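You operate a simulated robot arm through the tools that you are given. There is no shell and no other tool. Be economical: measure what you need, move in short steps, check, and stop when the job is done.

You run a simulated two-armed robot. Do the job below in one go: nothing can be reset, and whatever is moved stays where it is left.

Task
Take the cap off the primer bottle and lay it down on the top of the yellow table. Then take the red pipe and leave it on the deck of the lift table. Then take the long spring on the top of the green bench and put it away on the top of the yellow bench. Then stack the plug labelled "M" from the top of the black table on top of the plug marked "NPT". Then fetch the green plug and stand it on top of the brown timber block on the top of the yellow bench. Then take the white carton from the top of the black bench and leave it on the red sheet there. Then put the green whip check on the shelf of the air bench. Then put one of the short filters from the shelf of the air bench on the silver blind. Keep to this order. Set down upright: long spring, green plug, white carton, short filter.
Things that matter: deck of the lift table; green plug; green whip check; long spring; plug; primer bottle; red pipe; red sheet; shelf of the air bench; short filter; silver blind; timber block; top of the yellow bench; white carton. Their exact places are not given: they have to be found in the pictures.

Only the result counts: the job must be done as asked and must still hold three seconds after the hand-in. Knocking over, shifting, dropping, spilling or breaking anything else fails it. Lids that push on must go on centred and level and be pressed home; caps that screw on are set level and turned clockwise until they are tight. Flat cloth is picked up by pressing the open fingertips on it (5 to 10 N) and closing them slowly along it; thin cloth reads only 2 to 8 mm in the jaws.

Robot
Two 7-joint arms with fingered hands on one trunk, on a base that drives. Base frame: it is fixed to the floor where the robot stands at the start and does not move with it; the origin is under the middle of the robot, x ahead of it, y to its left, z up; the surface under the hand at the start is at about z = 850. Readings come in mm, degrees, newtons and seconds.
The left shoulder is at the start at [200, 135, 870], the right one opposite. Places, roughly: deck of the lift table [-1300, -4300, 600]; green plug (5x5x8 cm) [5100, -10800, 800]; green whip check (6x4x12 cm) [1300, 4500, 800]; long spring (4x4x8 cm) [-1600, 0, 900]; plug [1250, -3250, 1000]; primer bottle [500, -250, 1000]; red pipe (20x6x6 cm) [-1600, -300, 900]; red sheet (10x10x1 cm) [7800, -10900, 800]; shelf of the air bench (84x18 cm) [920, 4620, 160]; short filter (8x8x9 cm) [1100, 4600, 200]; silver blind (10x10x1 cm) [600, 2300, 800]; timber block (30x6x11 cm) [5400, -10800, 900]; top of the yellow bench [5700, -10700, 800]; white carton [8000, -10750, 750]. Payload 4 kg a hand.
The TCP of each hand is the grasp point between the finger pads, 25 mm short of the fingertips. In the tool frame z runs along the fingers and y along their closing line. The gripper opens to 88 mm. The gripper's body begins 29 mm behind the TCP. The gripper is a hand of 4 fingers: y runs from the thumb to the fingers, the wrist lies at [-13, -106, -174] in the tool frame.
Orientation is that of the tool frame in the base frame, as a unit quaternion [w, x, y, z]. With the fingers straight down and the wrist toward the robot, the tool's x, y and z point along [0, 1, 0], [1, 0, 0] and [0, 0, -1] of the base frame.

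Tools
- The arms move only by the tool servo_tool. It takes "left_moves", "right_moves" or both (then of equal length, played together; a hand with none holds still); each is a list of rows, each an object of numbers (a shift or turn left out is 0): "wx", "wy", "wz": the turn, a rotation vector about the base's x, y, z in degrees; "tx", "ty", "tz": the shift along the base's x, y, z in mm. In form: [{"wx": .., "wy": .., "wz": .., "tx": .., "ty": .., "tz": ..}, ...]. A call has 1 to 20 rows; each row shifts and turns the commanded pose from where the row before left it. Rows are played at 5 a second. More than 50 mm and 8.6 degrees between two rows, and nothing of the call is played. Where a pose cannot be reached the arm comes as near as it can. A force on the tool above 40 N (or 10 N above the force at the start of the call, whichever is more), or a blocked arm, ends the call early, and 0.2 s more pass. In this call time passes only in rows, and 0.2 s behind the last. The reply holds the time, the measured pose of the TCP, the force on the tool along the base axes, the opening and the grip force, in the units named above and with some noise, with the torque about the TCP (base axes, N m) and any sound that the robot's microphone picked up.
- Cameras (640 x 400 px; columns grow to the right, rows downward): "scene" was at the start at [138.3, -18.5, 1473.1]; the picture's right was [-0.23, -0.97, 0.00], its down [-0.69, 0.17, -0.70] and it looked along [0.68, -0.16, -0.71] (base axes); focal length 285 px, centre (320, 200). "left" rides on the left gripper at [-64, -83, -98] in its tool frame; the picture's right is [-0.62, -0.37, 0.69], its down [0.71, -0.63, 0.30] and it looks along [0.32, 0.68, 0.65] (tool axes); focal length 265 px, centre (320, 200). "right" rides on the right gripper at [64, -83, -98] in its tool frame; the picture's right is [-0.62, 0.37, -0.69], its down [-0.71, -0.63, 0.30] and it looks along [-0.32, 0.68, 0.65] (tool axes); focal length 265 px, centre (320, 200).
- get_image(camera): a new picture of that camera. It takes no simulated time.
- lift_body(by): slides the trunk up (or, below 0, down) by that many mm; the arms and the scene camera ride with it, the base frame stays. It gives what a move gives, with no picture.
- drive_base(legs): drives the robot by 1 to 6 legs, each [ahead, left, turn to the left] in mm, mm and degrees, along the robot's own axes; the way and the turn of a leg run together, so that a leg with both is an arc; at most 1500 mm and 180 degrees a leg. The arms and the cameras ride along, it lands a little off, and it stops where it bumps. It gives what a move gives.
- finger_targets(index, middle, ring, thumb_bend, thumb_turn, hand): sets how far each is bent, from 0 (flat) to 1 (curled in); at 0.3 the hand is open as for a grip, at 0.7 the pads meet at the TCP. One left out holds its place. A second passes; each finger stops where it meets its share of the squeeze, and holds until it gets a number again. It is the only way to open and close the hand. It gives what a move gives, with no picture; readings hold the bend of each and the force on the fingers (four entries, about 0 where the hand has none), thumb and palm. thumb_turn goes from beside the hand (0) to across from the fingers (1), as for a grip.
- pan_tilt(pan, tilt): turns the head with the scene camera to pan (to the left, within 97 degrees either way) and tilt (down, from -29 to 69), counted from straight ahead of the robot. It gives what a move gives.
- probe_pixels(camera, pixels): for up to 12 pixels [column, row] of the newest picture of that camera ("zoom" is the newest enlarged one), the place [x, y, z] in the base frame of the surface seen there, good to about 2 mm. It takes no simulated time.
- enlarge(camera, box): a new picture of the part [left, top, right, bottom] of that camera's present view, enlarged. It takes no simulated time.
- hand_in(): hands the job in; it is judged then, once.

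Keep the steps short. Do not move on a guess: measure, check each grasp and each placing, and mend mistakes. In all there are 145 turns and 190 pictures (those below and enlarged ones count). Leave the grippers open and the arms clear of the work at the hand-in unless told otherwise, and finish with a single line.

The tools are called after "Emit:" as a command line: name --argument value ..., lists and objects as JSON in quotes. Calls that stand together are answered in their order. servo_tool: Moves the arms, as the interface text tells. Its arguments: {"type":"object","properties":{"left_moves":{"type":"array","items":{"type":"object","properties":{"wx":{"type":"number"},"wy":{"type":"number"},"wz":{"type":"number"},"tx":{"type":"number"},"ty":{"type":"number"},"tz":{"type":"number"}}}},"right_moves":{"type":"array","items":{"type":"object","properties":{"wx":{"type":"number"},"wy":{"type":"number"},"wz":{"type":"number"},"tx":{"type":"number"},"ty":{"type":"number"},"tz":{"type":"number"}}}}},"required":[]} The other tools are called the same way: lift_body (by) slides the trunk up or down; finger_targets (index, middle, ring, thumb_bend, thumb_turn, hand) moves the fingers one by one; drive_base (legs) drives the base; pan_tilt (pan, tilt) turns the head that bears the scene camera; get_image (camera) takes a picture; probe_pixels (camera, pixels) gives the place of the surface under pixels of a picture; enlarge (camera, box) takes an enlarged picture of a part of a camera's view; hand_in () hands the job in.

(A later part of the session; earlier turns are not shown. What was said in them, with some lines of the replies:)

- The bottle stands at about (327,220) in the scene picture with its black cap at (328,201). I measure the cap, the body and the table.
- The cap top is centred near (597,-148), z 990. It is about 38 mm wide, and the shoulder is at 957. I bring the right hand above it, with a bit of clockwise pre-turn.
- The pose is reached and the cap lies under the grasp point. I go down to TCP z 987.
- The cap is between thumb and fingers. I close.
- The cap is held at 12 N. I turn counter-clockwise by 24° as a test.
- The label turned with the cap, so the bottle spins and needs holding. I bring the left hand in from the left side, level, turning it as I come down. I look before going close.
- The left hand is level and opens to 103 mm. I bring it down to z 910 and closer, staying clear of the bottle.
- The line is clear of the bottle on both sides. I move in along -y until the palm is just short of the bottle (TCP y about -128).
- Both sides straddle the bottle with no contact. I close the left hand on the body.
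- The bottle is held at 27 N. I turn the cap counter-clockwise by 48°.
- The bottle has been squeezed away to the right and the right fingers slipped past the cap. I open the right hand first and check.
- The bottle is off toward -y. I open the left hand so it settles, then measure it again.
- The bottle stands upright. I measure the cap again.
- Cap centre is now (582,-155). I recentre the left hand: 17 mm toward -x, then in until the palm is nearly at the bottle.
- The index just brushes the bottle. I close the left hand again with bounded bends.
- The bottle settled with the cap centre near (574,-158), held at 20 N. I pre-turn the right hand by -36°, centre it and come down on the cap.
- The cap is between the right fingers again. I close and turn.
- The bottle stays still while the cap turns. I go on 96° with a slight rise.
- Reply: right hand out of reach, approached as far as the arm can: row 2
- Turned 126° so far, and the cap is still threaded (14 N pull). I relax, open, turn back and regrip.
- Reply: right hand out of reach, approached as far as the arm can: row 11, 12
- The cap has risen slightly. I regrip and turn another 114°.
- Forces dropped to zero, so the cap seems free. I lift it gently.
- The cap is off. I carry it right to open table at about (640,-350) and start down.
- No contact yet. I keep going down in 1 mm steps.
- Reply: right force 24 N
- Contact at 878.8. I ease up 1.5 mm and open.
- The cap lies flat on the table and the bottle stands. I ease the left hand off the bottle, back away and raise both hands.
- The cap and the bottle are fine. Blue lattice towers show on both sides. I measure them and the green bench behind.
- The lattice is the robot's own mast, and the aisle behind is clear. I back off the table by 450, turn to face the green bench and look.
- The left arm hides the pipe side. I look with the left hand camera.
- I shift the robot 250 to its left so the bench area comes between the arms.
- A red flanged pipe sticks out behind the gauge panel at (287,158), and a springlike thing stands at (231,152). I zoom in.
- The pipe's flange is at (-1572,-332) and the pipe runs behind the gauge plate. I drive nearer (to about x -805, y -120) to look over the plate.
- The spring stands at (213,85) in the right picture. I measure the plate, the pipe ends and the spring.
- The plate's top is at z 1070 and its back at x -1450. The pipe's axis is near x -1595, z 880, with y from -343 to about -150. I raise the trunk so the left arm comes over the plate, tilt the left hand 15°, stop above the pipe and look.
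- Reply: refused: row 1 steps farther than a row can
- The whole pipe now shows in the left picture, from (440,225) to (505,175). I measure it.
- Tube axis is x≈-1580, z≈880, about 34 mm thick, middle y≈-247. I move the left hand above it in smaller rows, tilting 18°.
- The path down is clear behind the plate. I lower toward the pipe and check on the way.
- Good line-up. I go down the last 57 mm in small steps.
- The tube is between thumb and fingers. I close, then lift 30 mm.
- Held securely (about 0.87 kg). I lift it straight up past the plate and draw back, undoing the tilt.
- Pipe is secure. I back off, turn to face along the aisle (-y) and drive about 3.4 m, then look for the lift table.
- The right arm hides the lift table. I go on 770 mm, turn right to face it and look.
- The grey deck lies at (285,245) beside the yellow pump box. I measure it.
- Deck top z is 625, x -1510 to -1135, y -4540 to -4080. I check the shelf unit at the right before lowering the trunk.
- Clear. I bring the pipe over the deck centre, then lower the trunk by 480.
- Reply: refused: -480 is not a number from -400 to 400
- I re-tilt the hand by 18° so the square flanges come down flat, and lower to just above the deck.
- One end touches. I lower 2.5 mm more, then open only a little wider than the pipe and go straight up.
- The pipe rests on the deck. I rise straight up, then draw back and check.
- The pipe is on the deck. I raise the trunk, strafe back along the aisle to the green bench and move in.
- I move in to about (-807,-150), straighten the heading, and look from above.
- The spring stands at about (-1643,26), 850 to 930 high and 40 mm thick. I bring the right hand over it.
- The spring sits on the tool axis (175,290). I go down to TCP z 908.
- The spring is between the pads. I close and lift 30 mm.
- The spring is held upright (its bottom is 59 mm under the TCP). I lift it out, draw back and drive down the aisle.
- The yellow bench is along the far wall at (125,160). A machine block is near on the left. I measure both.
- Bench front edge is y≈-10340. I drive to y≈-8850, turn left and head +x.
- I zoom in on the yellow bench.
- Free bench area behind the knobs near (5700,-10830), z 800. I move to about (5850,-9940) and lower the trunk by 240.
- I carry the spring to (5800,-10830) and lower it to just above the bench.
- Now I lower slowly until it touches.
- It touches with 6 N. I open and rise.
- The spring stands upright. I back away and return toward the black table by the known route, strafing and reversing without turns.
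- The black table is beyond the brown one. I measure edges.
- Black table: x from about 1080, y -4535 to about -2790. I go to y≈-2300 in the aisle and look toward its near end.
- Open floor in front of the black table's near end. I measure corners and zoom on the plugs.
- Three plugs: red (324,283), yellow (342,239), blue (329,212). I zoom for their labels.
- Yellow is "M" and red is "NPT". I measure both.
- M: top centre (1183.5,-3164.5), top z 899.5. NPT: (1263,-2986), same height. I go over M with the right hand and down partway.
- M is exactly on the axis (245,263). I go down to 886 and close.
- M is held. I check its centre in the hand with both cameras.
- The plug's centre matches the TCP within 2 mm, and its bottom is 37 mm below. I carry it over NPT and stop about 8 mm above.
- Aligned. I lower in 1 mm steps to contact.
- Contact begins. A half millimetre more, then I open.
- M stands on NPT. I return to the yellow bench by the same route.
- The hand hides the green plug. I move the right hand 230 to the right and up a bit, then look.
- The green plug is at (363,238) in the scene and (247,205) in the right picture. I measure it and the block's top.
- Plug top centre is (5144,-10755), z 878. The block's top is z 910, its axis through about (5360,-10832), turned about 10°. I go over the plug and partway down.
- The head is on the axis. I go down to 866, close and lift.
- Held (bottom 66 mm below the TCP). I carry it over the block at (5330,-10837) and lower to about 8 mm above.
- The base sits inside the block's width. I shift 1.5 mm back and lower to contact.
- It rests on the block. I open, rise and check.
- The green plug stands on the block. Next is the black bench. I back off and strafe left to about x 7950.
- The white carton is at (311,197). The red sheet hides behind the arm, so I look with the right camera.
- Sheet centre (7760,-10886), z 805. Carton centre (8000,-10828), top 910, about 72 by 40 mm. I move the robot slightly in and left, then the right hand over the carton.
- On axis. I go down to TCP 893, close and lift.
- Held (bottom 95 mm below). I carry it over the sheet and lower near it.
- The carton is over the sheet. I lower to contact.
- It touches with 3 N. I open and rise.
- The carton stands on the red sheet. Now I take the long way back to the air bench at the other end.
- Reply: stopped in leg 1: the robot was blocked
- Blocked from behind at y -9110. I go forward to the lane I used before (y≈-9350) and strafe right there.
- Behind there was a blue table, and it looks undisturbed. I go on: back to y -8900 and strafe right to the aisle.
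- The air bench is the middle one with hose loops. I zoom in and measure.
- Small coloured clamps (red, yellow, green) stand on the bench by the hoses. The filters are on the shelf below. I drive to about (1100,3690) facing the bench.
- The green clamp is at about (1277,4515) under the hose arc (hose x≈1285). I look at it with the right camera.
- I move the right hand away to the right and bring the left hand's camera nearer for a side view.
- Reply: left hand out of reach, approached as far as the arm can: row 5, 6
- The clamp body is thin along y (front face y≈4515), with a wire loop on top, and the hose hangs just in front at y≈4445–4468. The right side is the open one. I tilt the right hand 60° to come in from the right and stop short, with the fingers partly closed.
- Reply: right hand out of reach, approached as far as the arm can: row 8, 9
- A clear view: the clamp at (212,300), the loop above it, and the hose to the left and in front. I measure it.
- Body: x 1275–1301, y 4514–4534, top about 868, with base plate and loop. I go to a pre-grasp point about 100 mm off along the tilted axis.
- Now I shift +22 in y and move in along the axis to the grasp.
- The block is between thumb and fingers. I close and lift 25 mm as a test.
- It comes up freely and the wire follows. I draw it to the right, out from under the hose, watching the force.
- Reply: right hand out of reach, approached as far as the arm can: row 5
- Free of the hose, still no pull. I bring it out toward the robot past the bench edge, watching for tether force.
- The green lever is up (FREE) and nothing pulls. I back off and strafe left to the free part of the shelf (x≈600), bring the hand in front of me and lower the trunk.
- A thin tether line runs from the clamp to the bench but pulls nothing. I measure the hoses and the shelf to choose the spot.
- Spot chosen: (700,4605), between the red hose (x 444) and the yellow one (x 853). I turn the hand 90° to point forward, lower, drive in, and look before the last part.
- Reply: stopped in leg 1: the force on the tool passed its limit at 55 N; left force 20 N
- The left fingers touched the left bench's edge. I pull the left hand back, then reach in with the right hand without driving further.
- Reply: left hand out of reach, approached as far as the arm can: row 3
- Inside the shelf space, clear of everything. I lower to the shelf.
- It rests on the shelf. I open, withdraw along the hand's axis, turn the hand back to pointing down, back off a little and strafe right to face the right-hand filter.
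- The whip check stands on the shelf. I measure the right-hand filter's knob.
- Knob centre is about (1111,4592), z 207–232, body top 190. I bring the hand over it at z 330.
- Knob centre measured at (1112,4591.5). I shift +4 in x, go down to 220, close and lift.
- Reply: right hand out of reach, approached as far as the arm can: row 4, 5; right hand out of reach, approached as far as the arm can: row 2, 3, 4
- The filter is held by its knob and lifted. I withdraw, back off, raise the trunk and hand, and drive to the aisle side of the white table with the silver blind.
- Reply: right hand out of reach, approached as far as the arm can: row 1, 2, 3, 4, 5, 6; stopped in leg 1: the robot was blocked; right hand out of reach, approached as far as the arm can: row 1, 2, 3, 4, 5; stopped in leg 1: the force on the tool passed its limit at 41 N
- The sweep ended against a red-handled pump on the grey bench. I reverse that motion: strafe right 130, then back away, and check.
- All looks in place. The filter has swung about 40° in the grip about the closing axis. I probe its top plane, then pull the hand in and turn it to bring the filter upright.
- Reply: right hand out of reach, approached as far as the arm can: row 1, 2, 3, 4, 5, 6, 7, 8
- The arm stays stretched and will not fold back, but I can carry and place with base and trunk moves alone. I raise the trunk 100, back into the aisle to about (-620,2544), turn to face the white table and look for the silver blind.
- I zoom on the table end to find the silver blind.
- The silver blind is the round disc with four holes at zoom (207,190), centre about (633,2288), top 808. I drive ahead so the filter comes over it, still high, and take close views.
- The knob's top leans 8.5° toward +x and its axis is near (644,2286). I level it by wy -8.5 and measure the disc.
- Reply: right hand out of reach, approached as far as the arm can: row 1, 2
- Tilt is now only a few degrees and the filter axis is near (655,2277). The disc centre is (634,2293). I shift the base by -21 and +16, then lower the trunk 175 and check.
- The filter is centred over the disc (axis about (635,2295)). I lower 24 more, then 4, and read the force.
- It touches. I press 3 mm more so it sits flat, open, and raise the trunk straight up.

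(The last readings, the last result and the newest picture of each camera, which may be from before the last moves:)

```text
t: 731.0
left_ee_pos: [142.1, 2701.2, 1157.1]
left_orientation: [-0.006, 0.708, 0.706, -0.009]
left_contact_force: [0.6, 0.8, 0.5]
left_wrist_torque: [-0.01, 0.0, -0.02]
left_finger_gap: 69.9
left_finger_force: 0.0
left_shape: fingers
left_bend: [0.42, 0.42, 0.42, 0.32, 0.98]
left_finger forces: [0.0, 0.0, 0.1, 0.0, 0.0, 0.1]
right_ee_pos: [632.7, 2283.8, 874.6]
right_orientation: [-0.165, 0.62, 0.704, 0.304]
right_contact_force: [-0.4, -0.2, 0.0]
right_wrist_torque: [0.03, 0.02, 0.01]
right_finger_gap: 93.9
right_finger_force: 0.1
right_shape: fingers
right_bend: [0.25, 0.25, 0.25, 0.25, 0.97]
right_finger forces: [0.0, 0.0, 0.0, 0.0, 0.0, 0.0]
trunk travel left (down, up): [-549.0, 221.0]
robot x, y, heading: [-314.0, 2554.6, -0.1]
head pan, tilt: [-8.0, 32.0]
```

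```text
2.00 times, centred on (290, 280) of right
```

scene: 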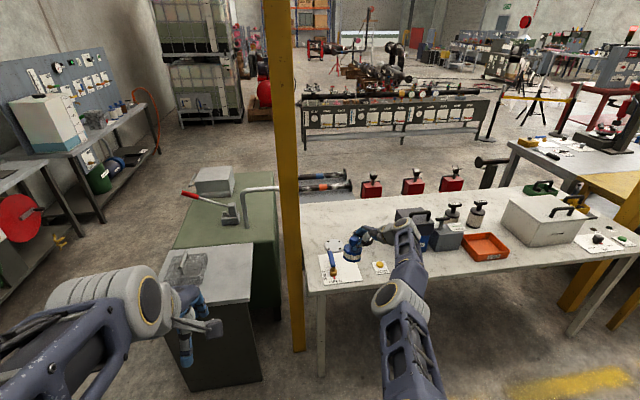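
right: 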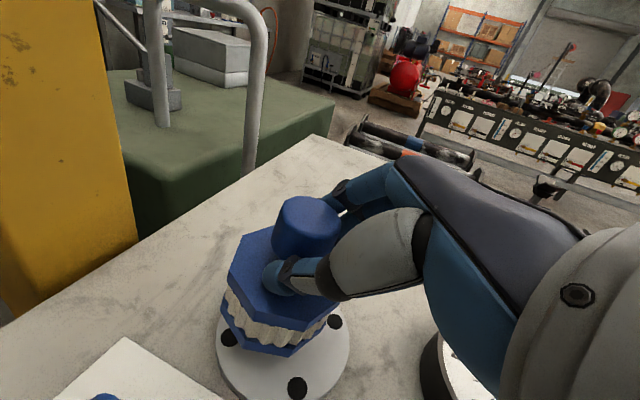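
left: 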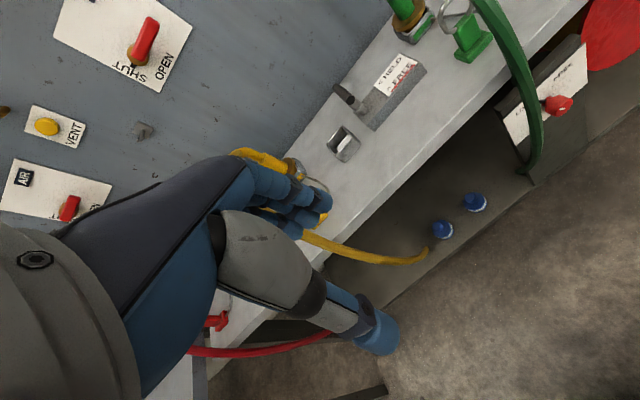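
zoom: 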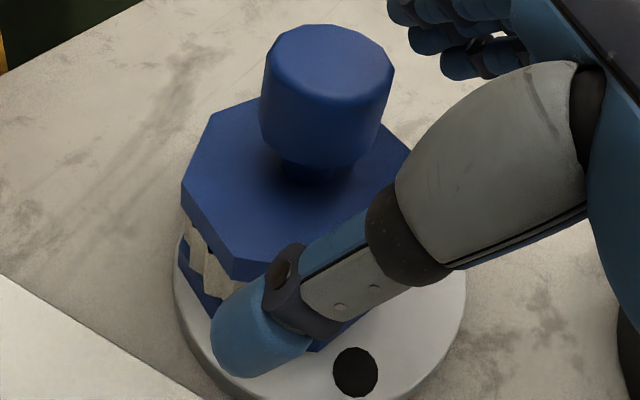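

It stands flat on the disc, free of the fingers. I raise the trunk, check, and back off.

Emit:
lift_body --by 215

Emit:
enlarge --camera "scene" --box '[300, 220, 460, 340]'

Emit:
get_image --camera "right"

```text
t: 733.3
left_ee_pos: [142.3, 2702.1, 1372.0]
left_orientation: [-0.007, 0.707, 0.707, -0.009]
left_contact_force: [-0.4, 0.7, 0.2]
left_wrist_torque: [-0.03, 0.01, 0.01]
left_finger_gap: 69.6
left_finger_force: 0.1
left_shape: fingers
left_bend: [0.42, 0.42, 0.42, 0.32, 0.98]
left_finger forces: [0.1, 0.0, 0.0, 0.1, 0.0, 0.0]
right_ee_pos: [632.8, 2283.6, 1090.2]
right_orientation: [-0.165, 0.621, 0.703, 0.305]
right_contact_force: [-0.4, 0.4, 0.8]
right_wrist_torque: [-0.03, -0.01, -0.01]
right_finger_gap: 93.9
right_finger_force: 0.0
right_shape: fingers
right_bend: [0.25, 0.25, 0.25, 0.25, 0.97]
right_finger forces: [0.0, 0.1, 0.2, 0.0, 0.1, 0.0]
trunk travel left (down, up): [-764.0, 6.0]
robot x, y, heading: [-311.1, 2557.3, -0.2]
head pan, tilt: [-8.0, 32.0]
```

```text
3.33 times, centred on (380, 280) of scene
```

zoom: 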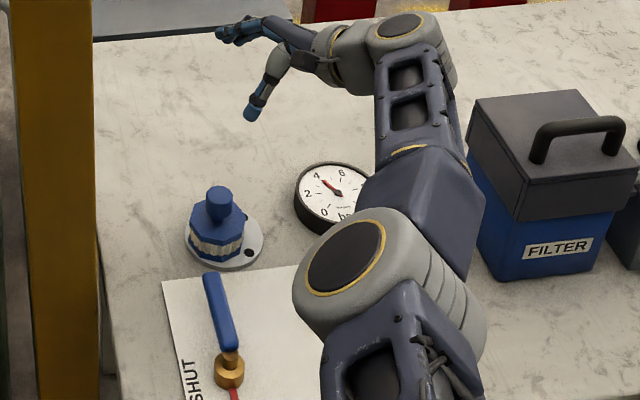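

```text
7 pictures are left
5 turns are left
```

right: 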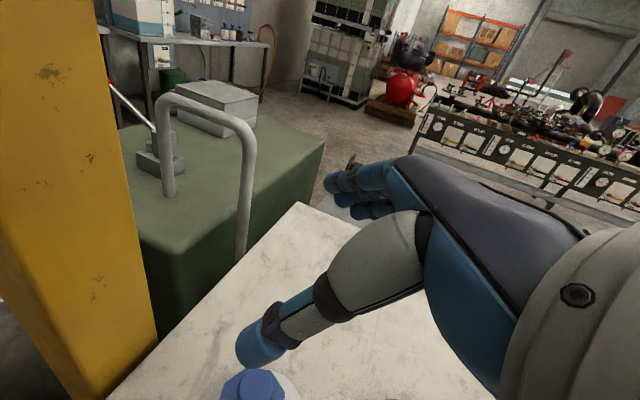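

The filter stands upright on the blind. I back the arms clear of the table and hand in.

Emit:
drive_base --legs '[[-400, 0, 0]]'

Emit:
finger_targets --hand "left" --index 0.3 --middle 0.3 --ring 0.3 --thumb_bend 0.3

Emit:
hand_in

```text
t: 735.8
left_ee_pos: [-255.4, 2701.2, 1370.3]
left_orientation: [-0.006, 0.708, 0.707, -0.009]
left_contact_force: [0.1, -0.8, 0.4]
left_wrist_torque: [-0.03, 0.01, -0.04]
left_finger_gap: 69.7
left_finger_force: 0.1
left_shape: fingers
left_bend: [0.42, 0.42, 0.42, 0.32, 0.98]
left_finger forces: [0.0, 0.0, 0.1, 0.1, 0.0, 0.0]
right_ee_pos: [235.7, 2283.5, 1089.0]
right_orientation: [-0.165, 0.622, 0.703, 0.304]
right_contact_force: [-0.4, 1.3, 0.3]
right_wrist_torque: [-0.03, 0.0, 0.0]
right_finger_gap: 94.1
right_finger_force: 0.1
right_shape: fingers
right_bend: [0.25, 0.25, 0.25, 0.25, 0.97]
right_finger forces: [0.1, 0.0, 0.0, 0.0, 0.1, 0.1]
trunk travel left (down, up): [-764.0, 6.0]
robot x, y, heading: [-712.2, 2554.4, -0.3]
head pan, tilt: [-8.0, 32.0]
```

```text
t: 736.8
left_ee_pos: [-254.9, 2702.5, 1371.6]
left_orientation: [-0.006, 0.709, 0.706, -0.009]
left_contact_force: [0.0, 0.9, 0.3]
left_wrist_torque: [-0.01, 0.0, -0.04]
left_finger_gap: 84.4
left_finger_force: 0.1
left_shape: fingers
left_bend: [0.3, 0.3, 0.3, 0.3, 0.98]
left_finger forces: [0.1, 0.0, 0.0, 0.0, 0.0, 0.0]
right_ee_pos: [234.1, 2283.6, 1089.9]
right_orientation: [-0.165, 0.621, 0.703, 0.305]
right_contact_force: [1.1, -0.8, -0.2]
right_wrist_torque: [-0.01, 0.0, 0.01]
right_finger_gap: 94.1
right_finger_force: 0.1
right_shape: fingers
right_bend: [0.25, 0.25, 0.25, 0.25, 0.97]
right_finger forces: [0.0, 0.0, 0.1, 0.0, 0.0, 0.0]
trunk travel left (down, up): [-764.0, 6.0]
robot x, y, heading: [-713.8, 2555.0, -0.2]
head pan, tilt: [-8.0, 32.0]
```

```text
The job is handed in.
```

All eight steps were done in order and handed in, but on the way I bumped two benches, a blue table and something behind me at the air bench, and pushed the held filter against a red-handled pump (41 N); nothing looked moved in the pictures I took afterwards, though I did not check every spot.
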